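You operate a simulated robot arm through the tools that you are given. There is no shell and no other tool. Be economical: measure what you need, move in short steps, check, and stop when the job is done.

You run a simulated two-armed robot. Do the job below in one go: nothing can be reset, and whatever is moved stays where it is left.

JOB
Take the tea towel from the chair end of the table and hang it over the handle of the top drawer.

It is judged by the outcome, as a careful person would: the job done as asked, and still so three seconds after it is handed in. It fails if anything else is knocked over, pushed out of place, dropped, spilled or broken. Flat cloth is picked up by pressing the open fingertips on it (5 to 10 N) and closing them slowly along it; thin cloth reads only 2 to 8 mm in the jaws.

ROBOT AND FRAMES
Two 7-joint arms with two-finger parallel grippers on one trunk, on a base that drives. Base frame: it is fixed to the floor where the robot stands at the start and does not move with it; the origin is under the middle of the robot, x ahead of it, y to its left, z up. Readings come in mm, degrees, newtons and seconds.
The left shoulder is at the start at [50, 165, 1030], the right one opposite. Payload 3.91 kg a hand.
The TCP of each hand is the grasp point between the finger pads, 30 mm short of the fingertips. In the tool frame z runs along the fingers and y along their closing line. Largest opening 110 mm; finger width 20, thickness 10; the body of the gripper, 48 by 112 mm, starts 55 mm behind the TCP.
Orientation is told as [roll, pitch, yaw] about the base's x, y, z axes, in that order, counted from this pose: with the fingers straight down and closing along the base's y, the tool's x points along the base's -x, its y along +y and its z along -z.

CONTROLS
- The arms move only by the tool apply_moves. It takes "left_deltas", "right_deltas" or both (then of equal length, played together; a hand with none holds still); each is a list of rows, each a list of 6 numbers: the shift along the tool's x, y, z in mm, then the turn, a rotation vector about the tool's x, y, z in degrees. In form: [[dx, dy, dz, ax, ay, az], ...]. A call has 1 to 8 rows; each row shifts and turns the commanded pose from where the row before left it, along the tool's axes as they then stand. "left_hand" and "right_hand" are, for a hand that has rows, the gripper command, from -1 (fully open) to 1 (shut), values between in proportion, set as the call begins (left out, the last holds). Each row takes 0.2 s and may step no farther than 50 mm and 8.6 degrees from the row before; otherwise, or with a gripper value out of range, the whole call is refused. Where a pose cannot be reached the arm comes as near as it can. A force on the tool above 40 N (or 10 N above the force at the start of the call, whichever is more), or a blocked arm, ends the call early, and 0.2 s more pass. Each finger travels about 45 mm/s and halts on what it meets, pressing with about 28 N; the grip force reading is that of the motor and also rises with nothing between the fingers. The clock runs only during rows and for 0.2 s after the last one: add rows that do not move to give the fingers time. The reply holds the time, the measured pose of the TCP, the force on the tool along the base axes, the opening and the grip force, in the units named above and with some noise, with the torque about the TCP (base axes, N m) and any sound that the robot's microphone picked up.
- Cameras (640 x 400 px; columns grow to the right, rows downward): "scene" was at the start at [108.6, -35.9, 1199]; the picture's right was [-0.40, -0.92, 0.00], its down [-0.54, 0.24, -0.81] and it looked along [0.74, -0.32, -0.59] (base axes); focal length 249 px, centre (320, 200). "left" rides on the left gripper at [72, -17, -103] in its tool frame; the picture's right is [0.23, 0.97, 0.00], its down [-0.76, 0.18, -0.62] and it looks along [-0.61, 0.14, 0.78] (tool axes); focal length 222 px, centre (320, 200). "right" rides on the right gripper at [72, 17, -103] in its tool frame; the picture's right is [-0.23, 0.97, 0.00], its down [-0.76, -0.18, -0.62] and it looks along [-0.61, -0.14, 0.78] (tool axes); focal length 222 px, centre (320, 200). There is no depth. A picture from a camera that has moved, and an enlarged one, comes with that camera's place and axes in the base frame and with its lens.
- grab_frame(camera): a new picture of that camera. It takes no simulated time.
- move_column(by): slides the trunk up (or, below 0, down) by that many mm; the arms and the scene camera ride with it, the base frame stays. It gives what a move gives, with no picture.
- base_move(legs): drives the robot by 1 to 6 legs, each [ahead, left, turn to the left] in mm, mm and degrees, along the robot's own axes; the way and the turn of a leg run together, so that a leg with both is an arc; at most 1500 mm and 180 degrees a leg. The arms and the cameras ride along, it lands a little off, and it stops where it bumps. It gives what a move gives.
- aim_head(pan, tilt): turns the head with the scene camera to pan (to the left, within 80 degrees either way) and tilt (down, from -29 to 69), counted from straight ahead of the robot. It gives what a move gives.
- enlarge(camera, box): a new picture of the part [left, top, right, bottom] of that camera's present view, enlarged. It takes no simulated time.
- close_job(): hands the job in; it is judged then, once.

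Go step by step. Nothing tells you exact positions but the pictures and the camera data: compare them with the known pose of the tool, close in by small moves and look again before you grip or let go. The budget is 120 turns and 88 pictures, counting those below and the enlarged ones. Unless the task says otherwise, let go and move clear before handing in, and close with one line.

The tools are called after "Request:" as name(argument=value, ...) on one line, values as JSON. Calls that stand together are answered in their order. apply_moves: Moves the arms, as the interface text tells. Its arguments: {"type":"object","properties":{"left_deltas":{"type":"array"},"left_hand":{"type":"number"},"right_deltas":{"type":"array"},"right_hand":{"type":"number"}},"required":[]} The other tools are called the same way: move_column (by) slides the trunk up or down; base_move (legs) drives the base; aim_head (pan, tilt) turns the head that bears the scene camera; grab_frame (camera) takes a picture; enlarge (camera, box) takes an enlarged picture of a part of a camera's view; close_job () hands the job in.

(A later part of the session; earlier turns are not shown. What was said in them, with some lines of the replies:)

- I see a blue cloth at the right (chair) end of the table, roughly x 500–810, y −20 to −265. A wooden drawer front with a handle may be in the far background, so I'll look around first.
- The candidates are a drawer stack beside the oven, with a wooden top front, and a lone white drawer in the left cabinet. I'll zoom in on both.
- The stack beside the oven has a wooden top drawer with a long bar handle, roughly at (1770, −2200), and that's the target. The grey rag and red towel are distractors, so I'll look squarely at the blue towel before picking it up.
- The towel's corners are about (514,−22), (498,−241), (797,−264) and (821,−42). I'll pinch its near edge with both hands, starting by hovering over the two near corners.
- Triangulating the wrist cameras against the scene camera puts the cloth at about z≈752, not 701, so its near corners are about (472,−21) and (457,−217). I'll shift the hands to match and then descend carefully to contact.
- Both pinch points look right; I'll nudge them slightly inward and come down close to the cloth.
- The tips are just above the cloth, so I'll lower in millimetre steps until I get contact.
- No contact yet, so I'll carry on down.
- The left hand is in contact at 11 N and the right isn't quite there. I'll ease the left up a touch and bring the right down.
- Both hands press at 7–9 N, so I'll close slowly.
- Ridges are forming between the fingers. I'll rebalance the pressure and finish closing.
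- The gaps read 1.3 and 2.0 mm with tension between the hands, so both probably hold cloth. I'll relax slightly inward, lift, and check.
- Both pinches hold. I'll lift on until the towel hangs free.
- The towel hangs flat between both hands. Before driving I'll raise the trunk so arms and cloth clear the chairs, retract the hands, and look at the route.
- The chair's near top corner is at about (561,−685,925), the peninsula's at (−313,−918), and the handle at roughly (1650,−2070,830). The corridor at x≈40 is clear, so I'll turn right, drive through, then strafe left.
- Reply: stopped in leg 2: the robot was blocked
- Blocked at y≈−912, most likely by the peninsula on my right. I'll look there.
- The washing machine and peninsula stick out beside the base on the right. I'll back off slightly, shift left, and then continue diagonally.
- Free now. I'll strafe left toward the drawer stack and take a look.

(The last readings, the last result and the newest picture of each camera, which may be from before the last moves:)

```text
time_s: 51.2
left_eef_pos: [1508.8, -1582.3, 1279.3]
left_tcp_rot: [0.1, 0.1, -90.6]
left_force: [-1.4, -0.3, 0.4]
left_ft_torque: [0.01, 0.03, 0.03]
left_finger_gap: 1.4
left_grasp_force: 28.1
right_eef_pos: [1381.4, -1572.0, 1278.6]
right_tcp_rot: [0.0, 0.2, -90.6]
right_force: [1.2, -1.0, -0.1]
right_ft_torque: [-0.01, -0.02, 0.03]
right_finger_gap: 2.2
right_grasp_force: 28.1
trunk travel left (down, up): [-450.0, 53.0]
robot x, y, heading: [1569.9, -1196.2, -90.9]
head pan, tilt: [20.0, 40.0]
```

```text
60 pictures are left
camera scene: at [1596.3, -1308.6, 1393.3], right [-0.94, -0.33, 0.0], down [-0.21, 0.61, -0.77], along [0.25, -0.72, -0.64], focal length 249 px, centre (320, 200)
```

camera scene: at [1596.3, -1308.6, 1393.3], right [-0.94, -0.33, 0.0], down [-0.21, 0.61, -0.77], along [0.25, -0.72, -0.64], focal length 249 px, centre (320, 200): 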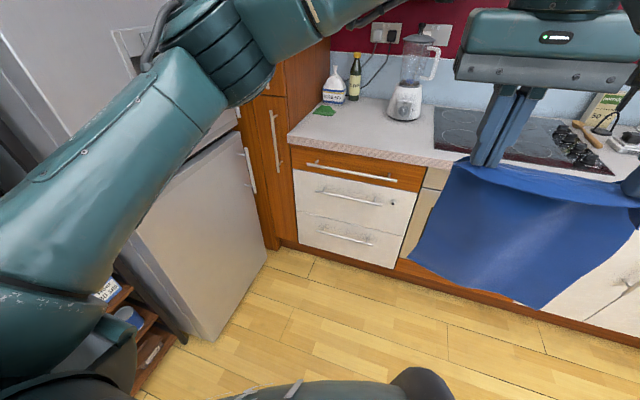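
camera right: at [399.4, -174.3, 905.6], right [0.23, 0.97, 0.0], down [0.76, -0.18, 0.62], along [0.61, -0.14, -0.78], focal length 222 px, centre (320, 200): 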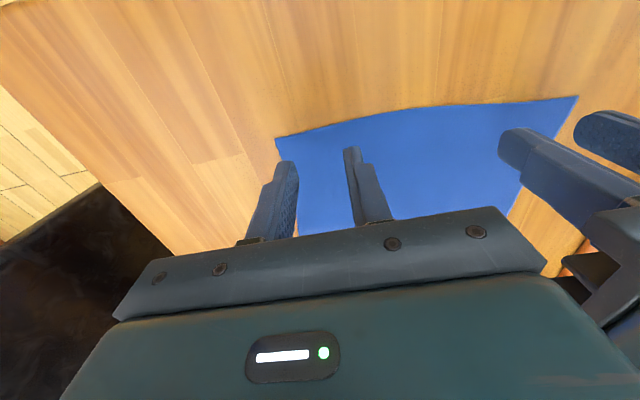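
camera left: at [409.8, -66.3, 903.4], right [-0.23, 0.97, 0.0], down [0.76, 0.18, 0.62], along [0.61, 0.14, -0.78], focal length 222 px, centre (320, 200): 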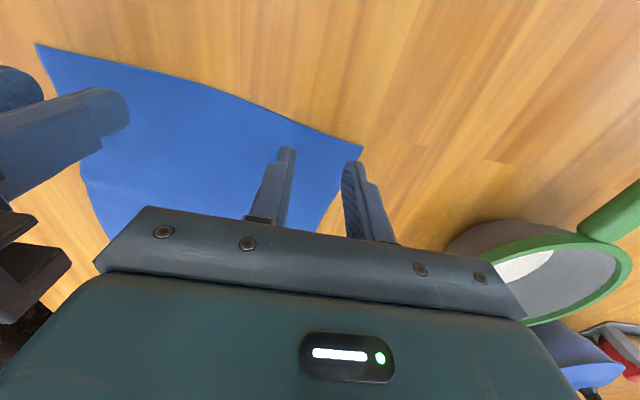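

The handle spans about x 1568–1964 at y≈−2180, z≈810. I'll center the hands on the robot, extend them forward, then tilt the fingers toward horizontal so the cloth hangs from the fingertips clear of the grippers.

Request:
apply_moves(left_deltas=[[-33, 31, 0, 0, 0, 0], [-33, 31, 0, 0, 0, 0], [-33, 31, 0, 0, 0, 0], [-33, 31, 0, 0, 0, 0], [0, 0, 0, 0, 0, 0]], right_deltas=[[-33, 31, 0, 0, 0, 0], [-33, 31, 0, 0, 0, 0], [-33, 31, 0, 0, 0, 0], [-33, 31, 0, 0, 0, 0], [0, 0, 0, 0, 0, 0]])

Request:
apply_moves(left_deltas=[[0, 0, 0, 0, -8.5, 0], [0, 0, 0, 0, -8.5, 0], [0, 0, 0, 0, -8.5, 0], [0, 0, 0, 0, -8.5, 0], [0, 0, 0, 0, 0, 0]], right_deltas=[[0, 0, 0, 0, -8.5, 0], [0, 0, 0, 0, -8.5, 0], [0, 0, 0, 0, -8.5, 0], [0, 0, 0, 0, -8.5, 0], [0, 0, 0, 0, 0, 0]])

Request:
grab_frame(camera="scene")

```text
time_s: 52.4
left_eef_pos: [1628.9, -1716.8, 1280.1]
left_tcp_rot: [0.1, 0.2, -90.6]
left_force: [-1.7, -0.4, 0.5]
left_ft_torque: [0.01, -0.02, 0.02]
left_finger_gap: 1.3
left_grasp_force: 28.0
right_eef_pos: [1503.3, -1704.8, 1281.8]
right_tcp_rot: [0.1, 0.2, -90.7]
right_force: [0.9, 0.8, -0.2]
right_ft_torque: [0.0, 0.03, 0.0]
right_finger_gap: 2.2
right_grasp_force: 28.1
trunk travel left (down, up): [-450.0, 53.0]
robot x, y, heading: [1570.4, -1199.9, -90.9]
head pan, tilt: [20.0, 40.0]
```

```text
time_s: 53.6
left_eef_pos: [1630.5, -1715.5, 1279.1]
left_tcp_rot: [0.0, -33.9, -90.6]
left_force: [-1.7, -0.6, -1.8]
left_ft_torque: [0.02, 0.03, 0.0]
left_finger_gap: 1.6
left_grasp_force: 28.1
right_eef_pos: [1502.5, -1705.0, 1279.5]
right_tcp_rot: [0.0, -33.9, -90.6]
right_force: [1.4, -0.6, -0.3]
right_ft_torque: [0.0, -0.02, 0.09]
right_finger_gap: 2.0
right_grasp_force: 28.2
trunk travel left (down, up): [-450.0, 53.0]
robot x, y, heading: [1568.3, -1197.8, -90.4]
head pan, tilt: [20.0, 40.0]
```

```text
59 pictures are left
camera scene: at [1596.4, -1308.8, 1393.4], right [-0.94, -0.33, 0.0], down [-0.21, 0.61, -0.77], along [0.25, -0.72, -0.64], focal length 249 px, centre (320, 200)
```

scene: 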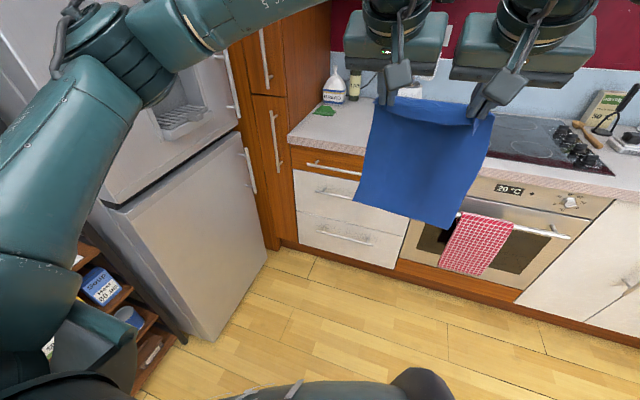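

Tilting works, so I'll carry on to about 68°, then take a look.

Request:
apply_moves(left_deltas=[[0, 0, 0, 0, -8.5, 0], [0, 0, 0, 0, -8.5, 0], [0, 0, 0, 0, -8.5, 0], [0, 0, 0, 0, -8.5, 0], [0, 0, 0, 0, 0, 0]], right_deltas=[[0, 0, 0, 0, -8.5, 0], [0, 0, 0, 0, -8.5, 0], [0, 0, 0, 0, -8.5, 0], [0, 0, 0, 0, -8.5, 0], [0, 0, 0, 0, 0, 0]])

Request:
grab_frame(camera="scene")

Request:
grab_frame(camera="left")

```text
time_s: 54.8
left_eef_pos: [1631.6, -1715.2, 1277.8]
left_tcp_rot: [-0.1, -68.0, -90.6]
left_force: [-1.7, -0.2, -0.6]
left_ft_torque: [0.02, 0.0, -0.07]
left_finger_gap: 1.3
left_grasp_force: 28.2
right_eef_pos: [1504.3, -1703.1, 1279.3]
right_tcp_rot: [0.0, -67.9, -90.7]
right_force: [1.7, 0.1, 0.1]
right_ft_torque: [0.02, -0.02, 0.06]
right_finger_gap: 2.1
right_grasp_force: 28.2
trunk travel left (down, up): [-450.0, 53.0]
robot x, y, heading: [1571.5, -1194.7, -90.4]
head pan, tilt: [20.0, 40.0]
```

```text
58 pictures are left
camera scene: at [1596.4, -1308.5, 1393.4], right [-0.94, -0.33, 0.0], down [-0.21, 0.61, -0.77], along [0.25, -0.72, -0.64], focal length 249 px, centre (320, 200)
```

scene: 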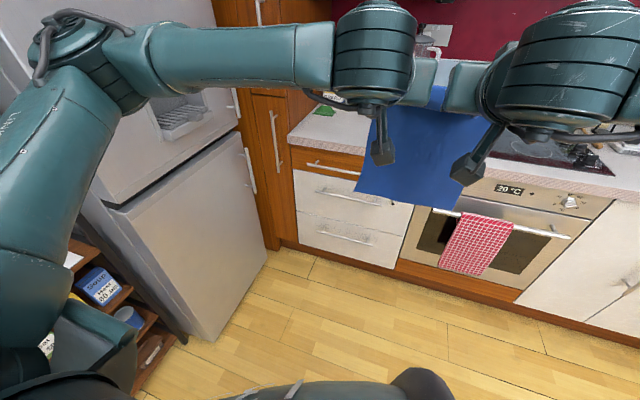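

```text
57 pictures are left
camera left: at [1615.0, -1592.0, 1249.1], right [0.97, 0.07, -0.21], down [0.18, 0.29, 0.94], along [0.13, -0.95, 0.27], focal length 222 px, centre (320, 200)
```

left: 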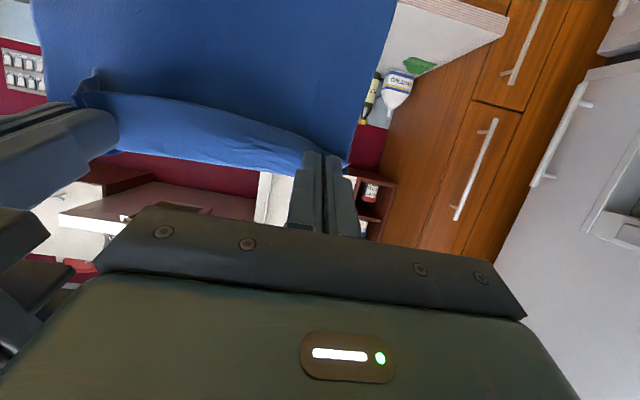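

The camera block sits below the fingers and well behind the tips, which is fine. I'll strafe to line the cloth up with the handle and approach partway with the hem still above the counter.

Request:
base_move(legs=[[0, 165, 0], [250, 0, 0.6]])

Request:
grab_frame(camera="scene")

Request:
grab_frame(camera="right")

```text
time_s: 57.7
left_eef_pos: [1804.4, -1970.1, 1278.3]
left_tcp_rot: [0.0, -68.0, -89.8]
left_force: [-3.5, 0.4, 0.3]
left_ft_torque: [0.01, 0.0, -0.06]
left_finger_gap: 1.3
left_grasp_force: 28.1
right_eef_pos: [1676.5, -1958.9, 1279.3]
right_tcp_rot: [0.0, -67.8, -90.1]
right_force: [1.8, -0.4, -1.2]
right_ft_torque: [0.0, -0.07, 0.06]
right_finger_gap: 2.1
right_grasp_force: 28.4
trunk travel left (down, up): [-450.0, 53.0]
robot x, y, heading: [1733.0, -1451.3, -89.9]
head pan, tilt: [20.0, 40.0]
```

```text
56 pictures are left
camera scene: at [1764.3, -1563.5, 1393.3], right [-0.94, -0.34, 0.0], down [-0.22, 0.6, -0.77], along [0.26, -0.72, -0.64], focal length 249 px, centre (320, 200)
```

scene: 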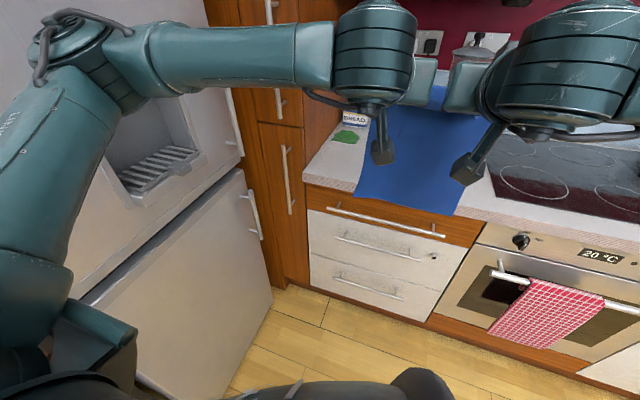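

```text
55 pictures are left
camera right: at [1693.1, -1837.4, 1251.4], right [0.97, -0.09, 0.21], down [-0.18, 0.29, 0.94], along [-0.14, -0.95, 0.27], focal length 222 px, centre (320, 200)
```

right: 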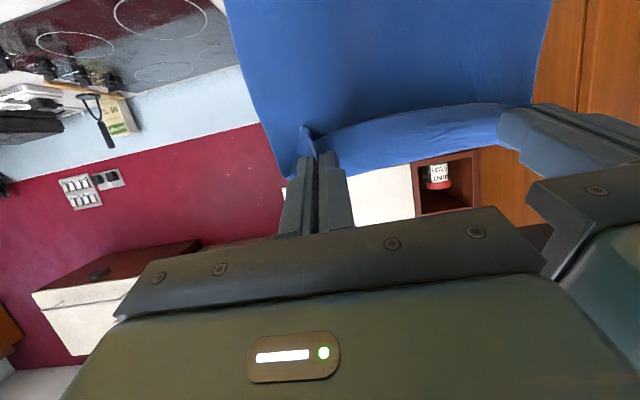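

The handle is well fixed: center (1757,−2184,810), spanning x 1583–1962. I'll zoom in on the bar and the counter edge to judge the gap.

Request:
enlarge(camera="scene", box=[295, 150, 495, 275])

```text
3.20 times, centred on (395, 212) of scene
camera zoom: at [1764.3, -1563.5, 1393.3], right [-0.94, -0.34, 0.0], down [-0.22, 0.6, -0.77], along [0.26, -0.72, -0.64], focal length 796 px, centre (80, 160)
```

zoom: 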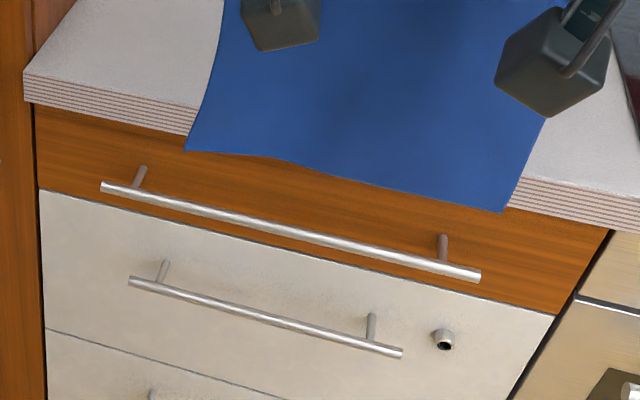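

The bar stands about 38 mm off the drawer face, leaving roughly a 30 mm gap, with the counter edge nearly flush and its top around z≈915. My plan is to feed the hem down behind the bar along the counter edge, then bring the held end out over the bar. First I'll lower the trunk with the cloth still well in front.

Request:
move_column(by=-165)

Request:
apply_moves(left_deltas=[[0, 0, 0, 0, 0, 0], [0, 0, 0, 0, 0, 0], [0, 0, 0, 0, 0, 0]], right_deltas=[[-2, 0, 5.5, 0, 0, 0], [-2, 0, 5.5, 0, 0, 0], [0, 0, 0, 0, 0, 0]])

Request:
aim_head(pan=0, tilt=45)

Request:
grab_frame(camera="scene")

Request:
grab_frame(camera="left")

```text
time_s: 59.6
left_eef_pos: [1805.1, -1969.9, 1113.5]
left_tcp_rot: [0.1, -67.9, -89.9]
left_force: [-2.1, -0.1, 0.2]
left_ft_torque: [-0.01, 0.03, -0.04]
left_finger_gap: 1.1
left_grasp_force: 27.4
right_eef_pos: [1676.3, -1959.8, 1115.2]
right_tcp_rot: [0.0, -67.9, -90.0]
right_force: [1.8, -0.2, -0.9]
right_ft_torque: [0.01, -0.01, 0.09]
right_finger_gap: 2.4
right_grasp_force: 28.1
trunk travel left (down, up): [-285.0, 218.0]
robot x, y, heading: [1735.1, -1447.5, -89.9]
head pan, tilt: [20.0, 40.0]
```

```text
time_s: 60.4
left_eef_pos: [1803.9, -1968.8, 1113.5]
left_tcp_rot: [0.1, -67.8, -89.8]
left_force: [-0.8, 0.6, -0.9]
left_ft_torque: [-0.01, 0.0, -0.02]
left_finger_gap: 1.4
left_grasp_force: 27.4
right_eef_pos: [1676.4, -1970.1, 1113.9]
right_tcp_rot: [0.0, -67.8, -90.0]
right_force: [1.4, 1.2, -0.1]
right_ft_torque: [0.03, -0.02, 0.12]
right_finger_gap: 2.4
right_grasp_force: 27.6
trunk travel left (down, up): [-285.0, 218.0]
robot x, y, heading: [1737.3, -1450.2, -89.9]
head pan, tilt: [20.0, 40.0]
```

```text
time_s: 61.2
left_eef_pos: [1804.3, -1968.6, 1113.3]
left_tcp_rot: [0.2, -67.8, -89.9]
left_force: [-0.5, -0.5, -0.2]
left_ft_torque: [0.05, 0.01, -0.03]
left_finger_gap: 1.3
left_grasp_force: 27.8
right_eef_pos: [1676.9, -1971.0, 1112.0]
right_tcp_rot: [0.0, -67.8, -90.0]
right_force: [1.5, 0.6, -0.6]
right_ft_torque: [0.01, 0.03, 0.05]
right_finger_gap: 2.2
right_grasp_force: 27.9
trunk travel left (down, up): [-285.0, 218.0]
robot x, y, heading: [1739.0, -1453.9, -89.8]
head pan, tilt: [0.0, 45.0]
```

```text
53 pictures are left
camera scene: at [1735.3, -1564.3, 1221.2], right [-1.0, 0.0, 0.0], down [0.0, 0.71, -0.71], along [0.0, -0.71, -0.71], focal length 249 px, centre (320, 200)
```

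scene: 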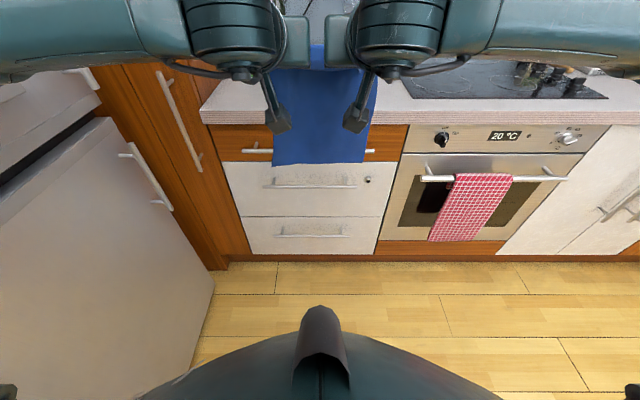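

```text
52 pictures are left
camera left: at [1786.4, -1846.1, 1084.5], right [0.97, 0.09, -0.21], down [0.18, 0.29, 0.94], along [0.14, -0.95, 0.27], focal length 222 px, centre (320, 200)
```

left: 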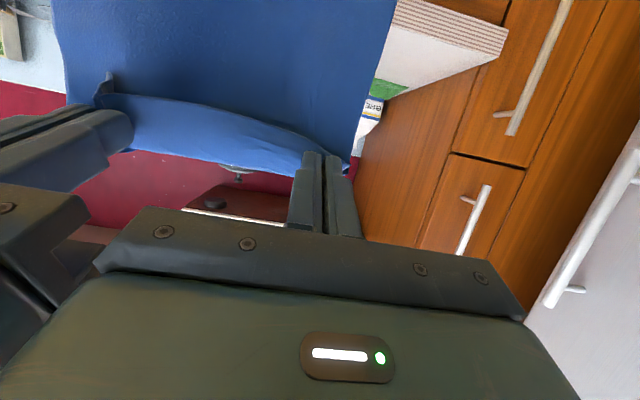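

The hem is now at about z≈895, level with the counter front. I'll drive the base forward most of the way and re-measure.

Request:
base_move(legs=[[130, 0, 0]])

Request:
grab_frame(camera="scene")

Request:
grab_frame(camera="left")

```text
time_s: 62.5
left_eef_pos: [1803.1, -2101.2, 1112.8]
left_tcp_rot: [0.1, -67.9, -90.0]
left_force: [-1.5, -0.2, 0.3]
left_ft_torque: [0.04, -0.03, -0.01]
left_finger_gap: 1.4
left_grasp_force: 28.1
right_eef_pos: [1675.9, -2102.7, 1114.1]
right_tcp_rot: [0.0, -67.7, -90.0]
right_force: [0.8, -0.3, 0.2]
right_ft_torque: [-0.01, -0.01, 0.08]
right_finger_gap: 2.0
right_grasp_force: 28.3
trunk travel left (down, up): [-285.0, 218.0]
robot x, y, heading: [1738.1, -1583.1, -89.9]
head pan, tilt: [0.0, 45.0]
```

```text
51 pictures are left
camera scene: at [1735.1, -1696.3, 1221.0], right [-1.0, 0.0, 0.0], down [0.0, 0.71, -0.71], along [0.0, -0.71, -0.71], focal length 249 px, centre (320, 200)
```

scene: 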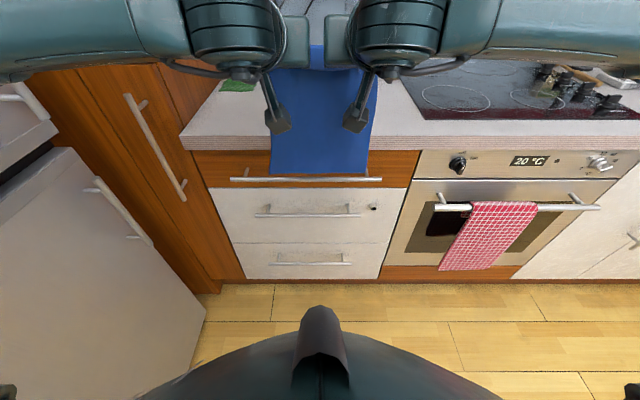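

```text
50 pictures are left
camera left: at [1785.8, -1978.1, 1084.2], right [0.97, 0.09, -0.21], down [0.18, 0.29, 0.94], along [0.14, -0.95, 0.27], focal length 222 px, centre (320, 200)
```

left: 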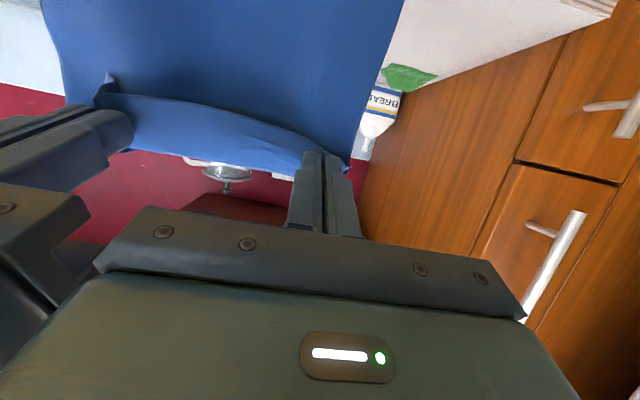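

Let me zoom in on the hem, bar and counter edge.

Request:
enlarge(camera="scene", box=[220, 110, 420, 235])

```text
3.20 times, centred on (320, 172) of scene
camera zoom: at [1735.1, -1696.3, 1221.0], right [-1.0, 0.0, 0.0], down [0.0, 0.71, -0.71], along [0.0, -0.71, -0.71], focal length 796 px, centre (320, 288)
```

zoom: 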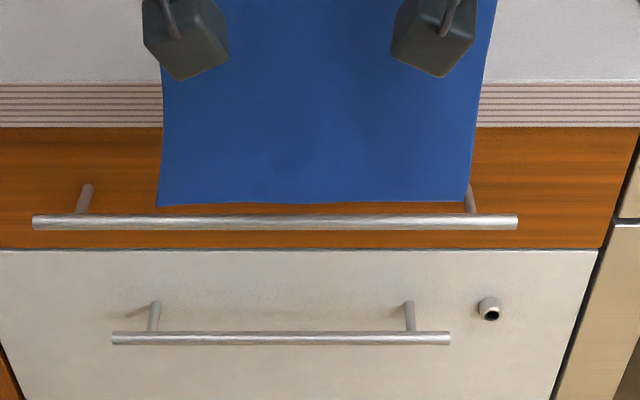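

The cloth should shift about 25 mm to the left to sit between the posts. The gap runs from the bar's back at y≈−2190 to the counter and drawer face at −2220, so I'll aim the cloth at y≈−2207 and move forward gently.

Request:
apply_moves(left_deltas=[[-5.3, 5, 13, 0, 0, 0], [-5.3, 5, 13, 0, 0, 0], [-5.3, 5, 13, 0, 0, 0], [-5.3, 5, 13, 0, 0, 0], [-5.3, 5, 13, 0, 0, 0], [0, 0, 0, 0, 0, 0], [0, 0, 0, 0, 0, 0], [0, 0, 0, 0, 0, 0]], right_deltas=[[-5.3, 5, 13, 0, 0, 0], [-5.3, 5, 13, 0, 0, 0], [-5.3, 5, 13, 0, 0, 0], [-5.3, 5, 13, 0, 0, 0], [-5.3, 5, 13, 0, 0, 0], [0, 0, 0, 0, 0, 0], [0, 0, 0, 0, 0, 0], [0, 0, 0, 0, 0, 0]])

Request:
enlarge(camera="scene", box=[220, 110, 420, 235])

```text
time_s: 64.3
left_eef_pos: [1829.2, -2171.0, 1111.6]
left_tcp_rot: [0.1, -67.8, -90.0]
left_force: [-0.8, 0.7, 0.3]
left_ft_torque: [0.0, 0.01, -0.02]
left_finger_gap: 1.2
left_grasp_force: 27.7
right_eef_pos: [1701.4, -2171.5, 1113.8]
right_tcp_rot: [-0.1, -67.8, -90.1]
right_force: [0.6, -0.1, -0.4]
right_ft_torque: [-0.01, 0.02, 0.04]
right_finger_gap: 1.9
right_grasp_force: 27.4
trunk travel left (down, up): [-285.0, 218.0]
robot x, y, heading: [1733.8, -1585.5, -90.3]
head pan, tilt: [0.0, 45.0]
```

```text
3.20 times, centred on (320, 172) of scene
camera zoom: at [1735.1, -1695.7, 1221.1], right [-1.0, 0.0, 0.0], down [0.0, 0.71, -0.71], along [0.0, -0.71, -0.71], focal length 796 px, centre (320, 288)
```

zoom: 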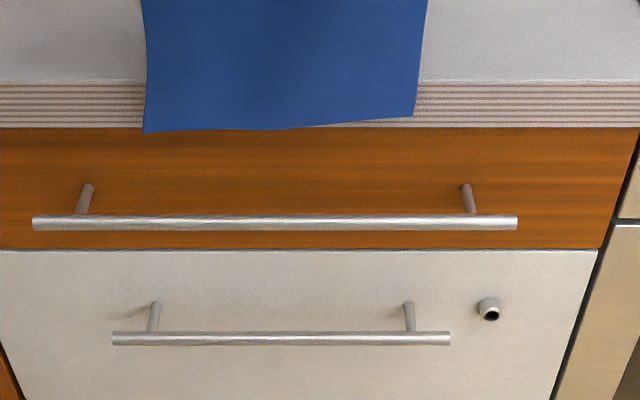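

The cloth is centered between the posts, with the hem just over the drawer front. I'll lower it 60 mm and ease slightly forward.

Request:
apply_moves(left_deltas=[[13.3, 0, 7, 0, 0, 0], [13.3, 0, 7, 0, 0, 0], [13.3, 0, 7, 0, 0, 0], [13.3, 0, 7, 0, 0, 0], [0, 0, 0, 0, 0, 0], [0, 0, 0, 0, 0, 0]], right_deltas=[[13.3, 0, 7, 0, 0, 0], [13.3, 0, 7, 0, 0, 0], [13.3, 0, 7, 0, 0, 0], [13.3, 0, 7, 0, 0, 0], [0, 0, 0, 0, 0, 0], [0, 0, 0, 0, 0, 0]])

Request:
enlarge(camera="scene", box=[220, 110, 420, 235])

```text
time_s: 65.7
left_eef_pos: [1828.9, -2176.8, 1052.8]
left_tcp_rot: [0.0, -67.9, -90.1]
left_force: [-1.9, 0.3, 0.1]
left_ft_torque: [0.04, 0.0, -0.04]
left_finger_gap: 1.3
left_grasp_force: 28.0
right_eef_pos: [1700.8, -2177.2, 1054.0]
right_tcp_rot: [0.0, -67.6, -90.1]
right_force: [1.0, -0.9, 0.0]
right_ft_torque: [0.01, 0.0, 0.03]
right_finger_gap: 2.0
right_grasp_force: 27.8
trunk travel left (down, up): [-285.0, 218.0]
robot x, y, heading: [1739.1, -1580.6, -89.8]
head pan, tilt: [0.0, 45.0]
```

```text
3.20 times, centred on (320, 172) of scene
camera zoom: at [1735.1, -1695.7, 1221.1], right [-1.0, 0.0, 0.0], down [0.0, 0.71, -0.71], along [0.0, -0.71, -0.71], focal length 796 px, centre (320, 288)
```

zoom: 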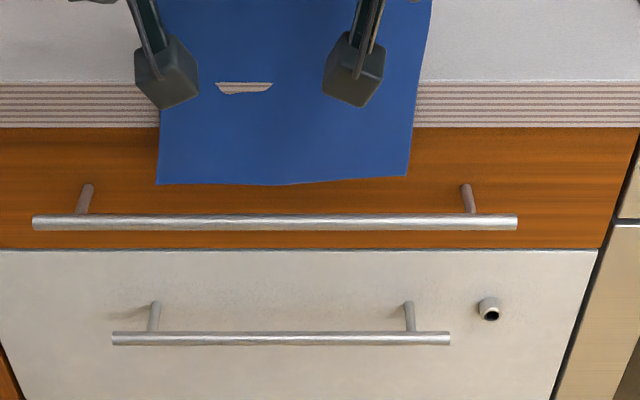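

The cloth is brushing the counter edge, so that edge sits at y≈−2205. I'll back out 3 mm and lower further so the hem slips behind the bar.

Request:
apply_moves(left_deltas=[[1.1, 0, -2.8, 0, 0, 0], [9.3, 0, 3.7, 0, 0, 0], [9.3, 0, 3.7, 0, 0, 0], [9.3, 0, 3.7, 0, 0, 0], [0, 0, 0, 0, 0, 0], [0, 0, 0, 0, 0, 0]], right_deltas=[[1.1, 0, -2.8, 0, 0, 0], [9.3, 0, 3.7, 0, 0, 0], [9.3, 0, 3.7, 0, 0, 0], [9.3, 0, 3.7, 0, 0, 0], [0, 0, 0, 0, 0, 0], [0, 0, 0, 0, 0, 0]])

Request:
enlarge(camera="scene", box=[220, 110, 420, 235])

```text
time_s: 67.1
left_eef_pos: [1829.1, -2175.4, 1023.7]
left_tcp_rot: [0.1, -67.9, -90.0]
left_force: [-1.9, 0.5, -0.4]
left_ft_torque: [-0.01, 0.0, -0.05]
left_finger_gap: 1.5
left_grasp_force: 28.3
right_eef_pos: [1700.9, -2173.9, 1025.2]
right_tcp_rot: [0.0, -67.8, -90.1]
right_force: [1.1, -0.1, 0.4]
right_ft_torque: [0.04, 0.0, 0.08]
right_finger_gap: 2.0
right_grasp_force: 27.9
trunk travel left (down, up): [-285.0, 218.0]
robot x, y, heading: [1735.5, -1585.7, -89.9]
head pan, tilt: [0.0, 45.0]
```

```text
3.20 times, centred on (320, 172) of scene
camera zoom: at [1735.1, -1695.7, 1221.1], right [-1.0, 0.0, 0.0], down [0.0, 0.71, -0.71], along [0.0, -0.71, -0.71], focal length 796 px, centre (320, 288)
```

zoom: 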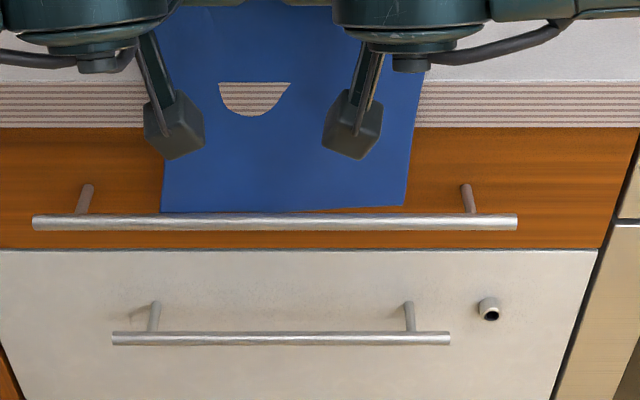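

The hem is right at the bar, so I'll lower another 30 mm to see whether it goes behind.

Request:
apply_moves(left_deltas=[[9.3, 0, 3.7, 0, 0, 0], [9.3, 0, 3.7, 0, 0, 0], [9.3, 0, 3.7, 0, 0, 0], [0, 0, 0, 0, 0, 0], [0, 0, 0, 0, 0, 0]], right_deltas=[[9.3, 0, 3.7, 0, 0, 0], [9.3, 0, 3.7, 0, 0, 0], [9.3, 0, 3.7, 0, 0, 0], [0, 0, 0, 0, 0, 0], [0, 0, 0, 0, 0, 0]])

Request:
enlarge(camera="scene", box=[220, 110, 420, 235])

```text
time_s: 68.3
left_eef_pos: [1827.4, -2173.5, 994.3]
left_tcp_rot: [0.0, -68.0, -90.1]
left_force: [-0.8, -0.1, -0.3]
left_ft_torque: [0.03, 0.0, 0.01]
left_finger_gap: 1.3
left_grasp_force: 27.7
right_eef_pos: [1700.5, -2174.6, 994.5]
right_tcp_rot: [0.0, -67.9, -90.1]
right_force: [1.6, -0.2, 0.8]
right_ft_torque: [-0.02, 0.01, 0.07]
right_finger_gap: 1.8
right_grasp_force: 28.1
trunk travel left (down, up): [-285.0, 218.0]
robot x, y, heading: [1736.6, -1583.9, -90.0]
head pan, tilt: [0.0, 45.0]
```

```text
3.20 times, centred on (320, 172) of scene
camera zoom: at [1735.1, -1695.7, 1221.1], right [-1.0, 0.0, 0.0], down [0.0, 0.71, -0.71], along [0.0, -0.71, -0.71], focal length 796 px, centre (320, 288)
```

zoom: 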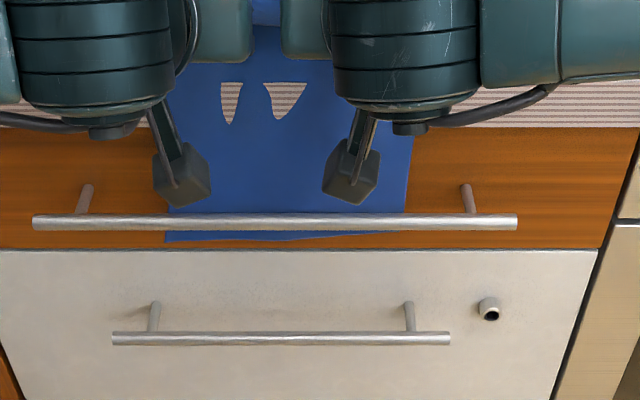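

The hem is behind the bar. I'll keep feeding down while easing out from the counter edge.

Request:
apply_moves(left_deltas=[[14.6, 0, 3.8, 0, 0, 0], [14.6, 0, 3.8, 0, 0, 0], [14.6, 0, 3.8, 0, 0, 0], [0, 0, 0, 0, 0, 0], [0, 0, 0, 0, 0, 0]], right_deltas=[[14.6, 0, 3.8, 0, 0, 0], [14.6, 0, 3.8, 0, 0, 0], [14.6, 0, 3.8, 0, 0, 0], [0, 0, 0, 0, 0, 0], [0, 0, 0, 0, 0, 0]])

Request:
grab_frame(camera="scene")

Request:
grab_frame(camera="left")

```text
time_s: 69.5
left_eef_pos: [1828.8, -2167.3, 949.7]
left_tcp_rot: [0.2, -67.8, -90.0]
left_force: [-1.3, 0.9, -0.1]
left_ft_torque: [-0.03, 0.01, -0.03]
left_finger_gap: 1.3
left_grasp_force: 28.3
right_eef_pos: [1700.7, -2167.5, 949.2]
right_tcp_rot: [0.0, -67.8, -90.1]
right_force: [1.4, -0.2, -0.2]
right_ft_torque: [0.01, -0.03, 0.07]
right_finger_gap: 2.2
right_grasp_force: 27.6
trunk travel left (down, up): [-285.0, 218.0]
robot x, y, heading: [1740.6, -1582.2, -89.8]
head pan, tilt: [0.0, 45.0]
```

```text
44 pictures are left
camera scene: at [1735.1, -1695.7, 1221.1], right [-1.0, 0.0, 0.0], down [0.0, 0.71, -0.71], along [0.0, -0.71, -0.71], focal length 249 px, centre (320, 200)
```

scene: 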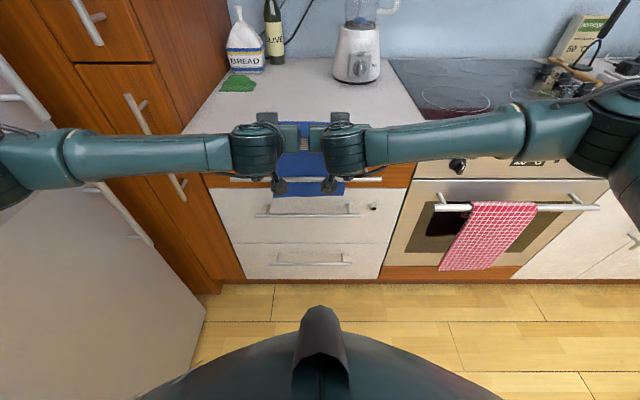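

```text
43 pictures are left
camera left: at [1811.2, -2043.4, 920.6], right [0.97, 0.09, -0.21], down [0.18, 0.29, 0.94], along [0.14, -0.95, 0.27], focal length 222 px, centre (320, 200)
```

left: 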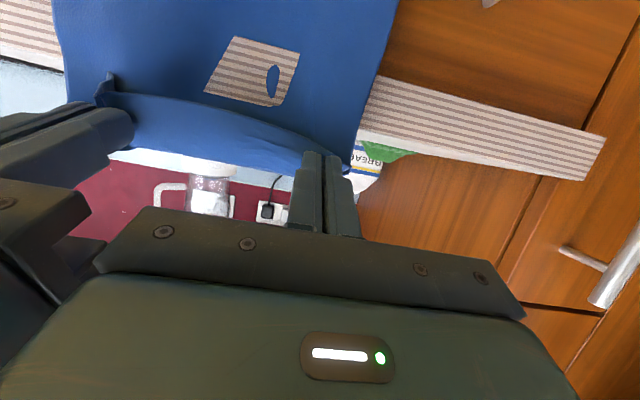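

About 90 mm is now behind the bar. I'll move the held end out over the bar and down a bit, keeping the distance to the bar under about 100 mm so nothing pulls out.

Request:
apply_moves(left_deltas=[[13.3, 0, -1.8, 0, 0, 0], [13.3, 0, -1.8, 0, 0, 0], [13.3, 0, -1.8, 0, 0, 0], [0, 0, 0, 0, 0, 0], [0, 0, 0, 0, 0, 0]], right_deltas=[[13.3, 0, -1.8, 0, 0, 0], [13.3, 0, -1.8, 0, 0, 0], [13.3, 0, -1.8, 0, 0, 0], [0, 0, 0, 0, 0, 0], [0, 0, 0, 0, 0, 0]])

Request:
enlarge(camera="scene", box=[220, 110, 420, 235])

Request:
grab_frame(camera="left")

```text
time_s: 70.7
left_eef_pos: [1829.7, -2147.9, 914.9]
left_tcp_rot: [0.1, -67.9, -90.0]
left_force: [-0.8, -0.5, 0.5]
left_ft_torque: [0.01, 0.03, -0.01]
left_finger_gap: 1.3
left_grasp_force: 28.4
right_eef_pos: [1701.3, -2148.7, 913.8]
right_tcp_rot: [0.0, -67.8, -90.1]
right_force: [1.1, -0.1, 0.2]
right_ft_torque: [0.04, 0.01, 0.12]
right_finger_gap: 2.1
right_grasp_force: 28.3
trunk travel left (down, up): [-285.0, 218.0]
robot x, y, heading: [1737.5, -1582.7, -90.0]
head pan, tilt: [0.0, 45.0]
```

```text
3.20 times, centred on (320, 172) of scene
camera zoom: at [1735.1, -1695.7, 1221.1], right [-1.0, 0.0, 0.0], down [0.0, 0.71, -0.71], along [0.0, -0.71, -0.71], focal length 796 px, centre (320, 288)
```

zoom: 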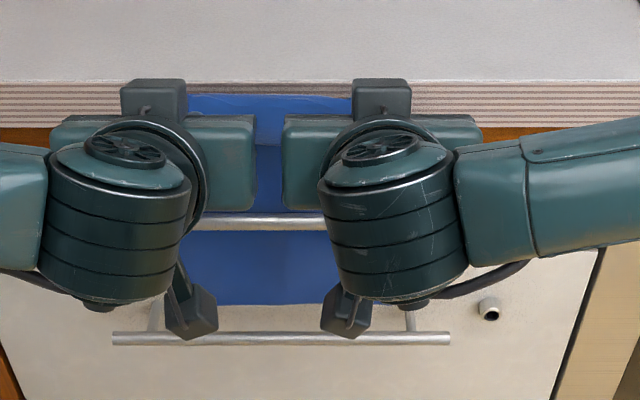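

```text
41 pictures are left
camera left: at [1811.8, -2023.5, 886.1], right [0.97, 0.09, -0.21], down [0.18, 0.29, 0.94], along [0.14, -0.95, 0.27], focal length 222 px, centre (320, 200)
```

left: 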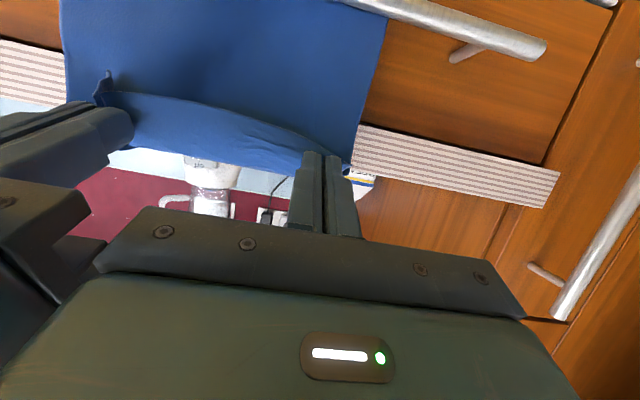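

About 118 mm hangs behind the bar now. Next I'll sweep the held end outward and down around the front of the bar.

Request:
apply_moves(left_deltas=[[11.7, 0, -8.6, 0, 0, 0], [11.7, 0, -8.6, 0, 0, 0], [11.7, 0, -8.6, 0, 0, 0], [15.5, 0, -2.7, 0, 0, 0], [15.5, 0, -2.7, 0, 0, 0], [15.5, 0, -2.7, 0, 0, 0], [0, 0, 0, 0, 0, 0], [0, 0, 0, 0, 0, 0]], right_deltas=[[11.7, 0, -8.6, 0, 0, 0], [11.7, 0, -8.6, 0, 0, 0], [11.7, 0, -8.6, 0, 0, 0], [15.5, 0, -2.7, 0, 0, 0], [15.5, 0, -2.7, 0, 0, 0], [15.5, 0, -2.7, 0, 0, 0], [0, 0, 0, 0, 0, 0], [0, 0, 0, 0, 0, 0]])

Request:
grab_frame(camera="left")

Request:
enlarge(camera="scene", box=[200, 110, 440, 260])

```text
time_s: 72.5
left_eef_pos: [1828.1, -2086.5, 850.9]
left_tcp_rot: [0.2, -67.9, -90.1]
left_force: [-2.1, -0.1, 0.2]
left_ft_torque: [-0.03, 0.01, -0.05]
left_finger_gap: 1.6
left_grasp_force: 27.7
right_eef_pos: [1700.2, -2086.1, 852.2]
right_tcp_rot: [0.0, -67.7, -90.1]
right_force: [1.3, 0.5, -0.7]
right_ft_torque: [0.02, 0.03, 0.05]
right_finger_gap: 2.0
right_grasp_force: 27.7
trunk travel left (down, up): [-285.0, 218.0]
robot x, y, heading: [1735.5, -1581.1, -90.0]
head pan, tilt: [0.0, 45.0]
```

```text
40 pictures are left
camera left: at [1811.1, -1962.7, 821.9], right [0.97, 0.09, -0.21], down [0.18, 0.29, 0.94], along [0.14, -0.95, 0.27], focal length 222 px, centre (320, 200)
```

left: 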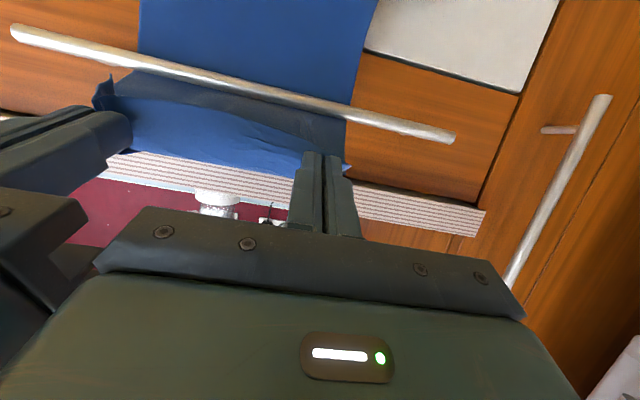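

```text
2.67 times, centred on (320, 185) of scene
camera zoom: at [1735.1, -1695.7, 1221.1], right [-1.0, 0.0, 0.0], down [0.0, 0.71, -0.71], along [0.0, -0.71, -0.71], focal length 663 px, centre (320, 240)
```

zoom: 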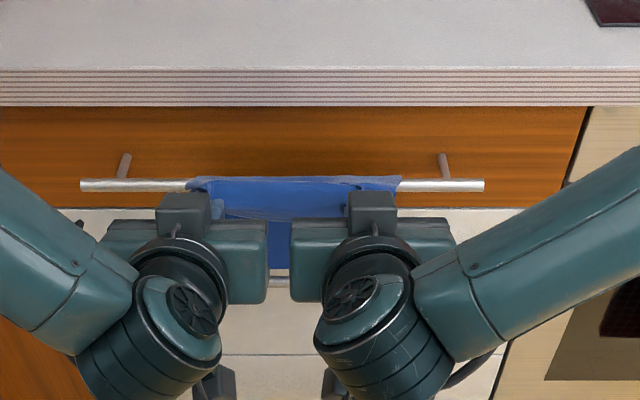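

The cloth passes behind and over the bar. I'll bring the held end down in front.

Request:
apply_moves(left_deltas=[[13, 0, 3.5, 0, 0, 0], [13, 0, 3.5, 0, 0, 0], [13, 0, 3.5, 0, 0, 0], [11.4, 0, 11.8, 0, 0, 0], [11.4, 0, 11.8, 0, 0, 0], [11.4, 0, 11.8, 0, 0, 0], [0, 0, 0, 0, 0, 0], [0, 0, 0, 0, 0, 0]], right_deltas=[[13, 0, 3.5, 0, 0, 0], [13, 0, 3.5, 0, 0, 0], [13, 0, 3.5, 0, 0, 0], [11.4, 0, 11.8, 0, 0, 0], [11.4, 0, 11.8, 0, 0, 0], [11.4, 0, 11.8, 0, 0, 0], [0, 0, 0, 0, 0, 0], [0, 0, 0, 0, 0, 0]])

Request:
grab_frame(camera="left")

Request:
enlarge(camera="scene", box=[200, 110, 440, 260])

```text
time_s: 74.0
left_eef_pos: [1810.9, -2100.8, 778.3]
left_tcp_rot: [2.2, -67.6, -90.9]
left_force: [2.6, -0.5, -0.5]
left_ft_torque: [0.04, 0.16, -0.23]
left_finger_gap: 1.4
left_grasp_force: 28.7
left hand out of reach, approached as far as the arm can: row 3, 4, 5, 6
right_eef_pos: [1697.8, -2102.8, 766.6]
right_tcp_rot: [-0.3, -68.1, -90.4]
right_force: [-2.8, -0.2, 0.3]
right_ft_torque: [0.02, -0.11, 0.23]
right_finger_gap: 2.4
right_grasp_force: 27.7
trunk travel left (down, up): [-285.0, 218.0]
robot x, y, heading: [1736.2, -1583.4, -90.1]
head pan, tilt: [0.0, 45.0]
stopped in row 7 (left hand): the force on the tool passed its limit (the readings are from after the stop); the commanded pose is now the measured one
```

```text
38 pictures are left
camera left: at [1792.3, -1977.7, 749.5], right [0.97, 0.1, -0.2], down [0.16, 0.29, 0.94], along [0.16, -0.95, 0.26], focal length 222 px, centre (320, 200)
```

left: 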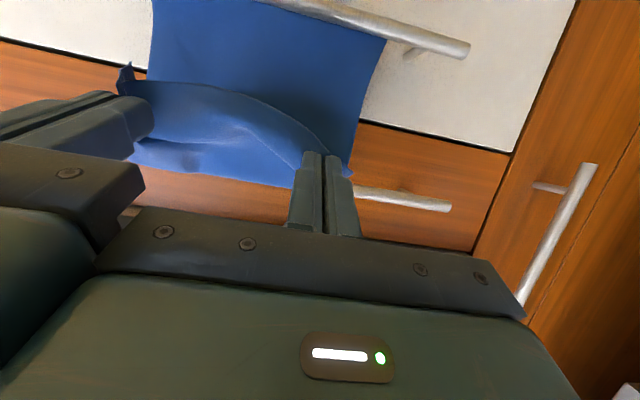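

```text
2.67 times, centred on (320, 185) of scene
camera zoom: at [1735.1, -1695.6, 1221.2], right [-1.0, 0.0, 0.0], down [0.0, 0.71, -0.71], along [0.0, -0.71, -0.71], focal length 663 px, centre (320, 240)
```

zoom: 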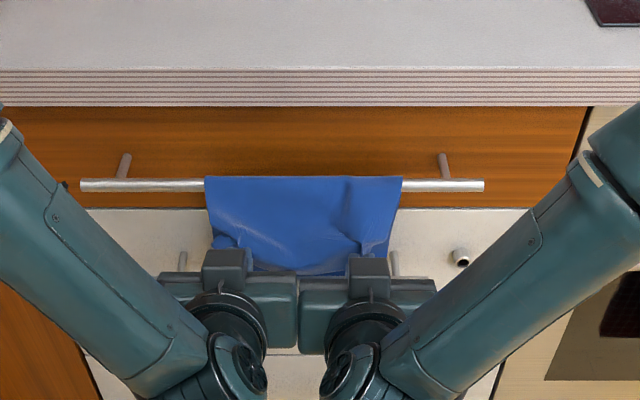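

The towel lies over the bar with the held end in front and below it. The left arm is at its reach limit, so I'll release here, opening the fingers gently.

Request:
apply_moves(left_deltas=[[0, 0, 0, 0, 0, 0], [0, 0, 0, 0, 0, 0], [0, 0, 0, 0, 0, 0]], right_deltas=[[0, 0, 0, 0, 0, 0], [0, 0, 0, 0, 0, 0], [0, 0, 0, 0, 0, 0]], left_hand=0.6, right_hand=0.6)

Request:
grab_frame(camera="left")

Request:
enlarge(camera="scene", box=[200, 110, 440, 260])

```text
time_s: 74.8
left_eef_pos: [1812.4, -2101.1, 777.4]
left_tcp_rot: [2.2, -67.5, -91.0]
left_force: [4.0, 0.7, 0.4]
left_ft_torque: [-0.01, 0.19, -0.36]
left_finger_gap: 22.0
left_grasp_force: 0.1
right_eef_pos: [1696.6, -2104.0, 767.9]
right_tcp_rot: [-0.2, -68.1, -90.5]
right_force: [-5.0, 0.1, -0.6]
right_ft_torque: [-0.01, -0.25, 0.37]
right_finger_gap: 22.2
right_grasp_force: 0.1
trunk travel left (down, up): [-285.0, 218.0]
robot x, y, heading: [1736.3, -1585.7, -90.0]
head pan, tilt: [0.0, 45.0]
```

```text
36 pictures are left
camera left: at [1792.3, -1977.8, 749.5], right [0.97, 0.1, -0.2], down [0.16, 0.29, 0.94], along [0.16, -0.95, 0.26], focal length 222 px, centre (320, 200)
```

left: 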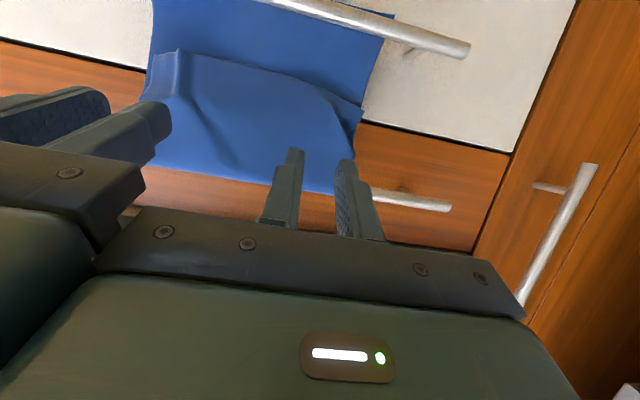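

```text
2.67 times, centred on (320, 185) of scene
camera zoom: at [1735.1, -1695.7, 1221.1], right [-1.0, 0.0, 0.0], down [0.0, 0.71, -0.71], along [0.0, -0.71, -0.71], focal length 663 px, centre (320, 240)
```

zoom: 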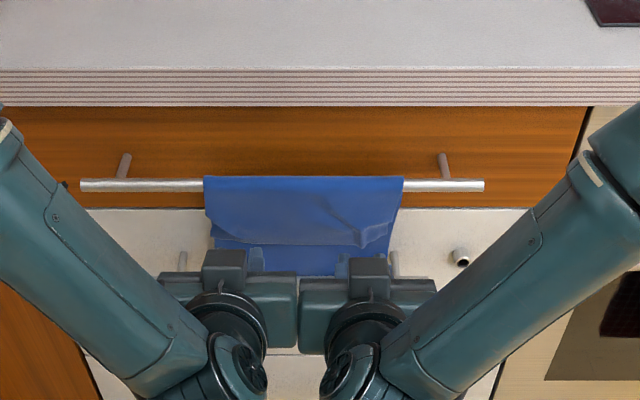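

Released: the towel drapes over the bar with both sides hanging. I'll back straight away and check that it's stable.

Request:
base_move(legs=[[-150, 0, 0]])

Request:
grab_frame(camera="scene")

Request:
enlarge(camera="scene", box=[230, 90, 430, 215])

```text
time_s: 76.2
left_eef_pos: [1812.2, -1949.1, 778.3]
left_tcp_rot: [2.2, -67.6, -90.9]
left_force: [7.2, 1.1, 0.4]
left_ft_torque: [0.03, 0.29, -0.62]
left_finger_gap: 22.1
left_grasp_force: 0.0
right_eef_pos: [1695.9, -1952.9, 767.1]
right_tcp_rot: [-0.3, -68.1, -90.4]
right_force: [-7.5, 0.1, -0.5]
right_ft_torque: [0.05, -0.34, 0.61]
right_finger_gap: 21.8
right_grasp_force: 0.0
trunk travel left (down, up): [-285.0, 218.0]
robot x, y, heading: [1735.6, -1434.1, -89.8]
head pan, tilt: [0.0, 45.0]
```

```text
34 pictures are left
camera scene: at [1735.2, -1544.8, 1221.2], right [-1.0, 0.0, 0.0], down [0.0, 0.71, -0.71], along [0.0, -0.71, -0.71], focal length 249 px, centre (320, 200)
```

scene: 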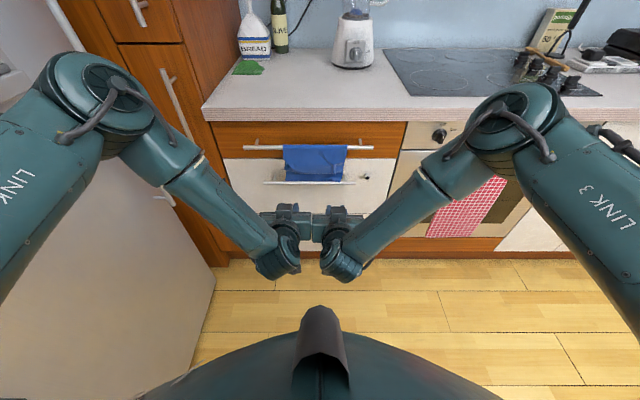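

```text
3.20 times, centred on (330, 152) of scene
camera zoom: at [1735.2, -1544.8, 1221.2], right [-1.0, 0.0, 0.0], down [0.0, 0.71, -0.71], along [0.0, -0.71, -0.71], focal length 796 px, centre (288, 352)
```

zoom: 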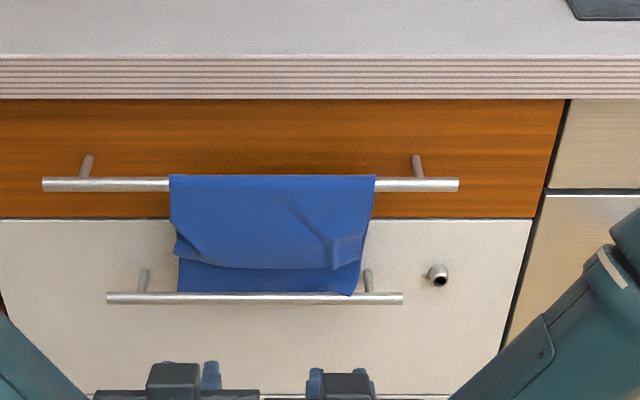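

It hangs nicely on the top handle. I'll separate the hands, which are pressing lightly on each other, let a few seconds pass, and recheck.

Request:
apply_moves(right_deltas=[[0, -10, 0, 0, 0, 0], [0, -10, 0, 0, 0, 0], [0, 0, 0, 0, 0, 0], [0, 0, 0, 0, 0, 0], [0, 0, 0, 0, 0, 0], [0, 0, 0, 0, 0, 0], [0, 0, 0, 0, 0, 0], [0, 0, 0, 0, 0, 0]])

Request:
base_move(legs=[[-150, 0, 0]])

Request:
enlarge(camera="scene", box=[230, 70, 430, 195])

```text
time_s: 78.0
left_eef_pos: [1812.5, -1950.4, 776.9]
left_tcp_rot: [2.2, -67.5, -90.9]
left_force: [-0.5, 0.1, 0.9]
left_ft_torque: [0.02, 0.02, -0.01]
left_finger_gap: 22.1
left_grasp_force: 0.0
right_eef_pos: [1677.8, -1951.6, 767.1]
right_tcp_rot: [-0.2, -68.1, -90.4]
right_force: [0.8, 0.7, -1.1]
right_ft_torque: [0.01, 0.01, 0.0]
right_finger_gap: 22.1
right_grasp_force: 0.0
trunk travel left (down, up): [-285.0, 218.0]
robot x, y, heading: [1734.4, -1435.3, -89.9]
head pan, tilt: [0.0, 45.0]
```

```text
time_s: 79.4
left_eef_pos: [1810.6, -1800.9, 778.1]
left_tcp_rot: [2.2, -67.6, -90.9]
left_force: [0.7, -0.1, 0.0]
left_ft_torque: [0.01, 0.03, 0.01]
left_finger_gap: 22.3
left_grasp_force: 0.1
right_eef_pos: [1677.0, -1803.7, 768.3]
right_tcp_rot: [-0.2, -68.1, -90.4]
right_force: [0.1, 0.5, -0.6]
right_ft_torque: [0.0, -0.01, 0.0]
right_finger_gap: 21.9
right_grasp_force: 0.1
trunk travel left (down, up): [-285.0, 218.0]
robot x, y, heading: [1738.0, -1283.5, -89.9]
head pan, tilt: [0.0, 45.0]
```

```text
3.20 times, centred on (330, 132) of scene
camera zoom: at [1735.0, -1396.0, 1221.2], right [-1.0, 0.0, 0.0], down [0.0, 0.71, -0.71], along [0.0, -0.71, -0.71], focal length 796 px, centre (288, 416)
```

zoom: 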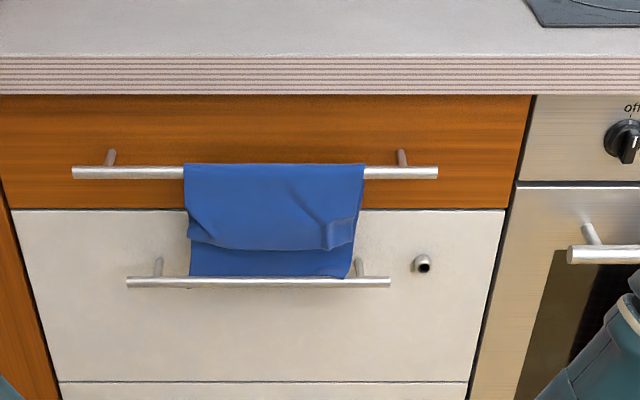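

The towel hangs still over the top drawer's handle, both hands are clear, and I can't see anything else disturbed. I'm handing the job in.

Request:
close_job()

```text
The job is handed in.
```

The blue tea towel from the chair end of the table now hangs over the handle of the top drawer beside the oven. It was still in place about five seconds after I let go.
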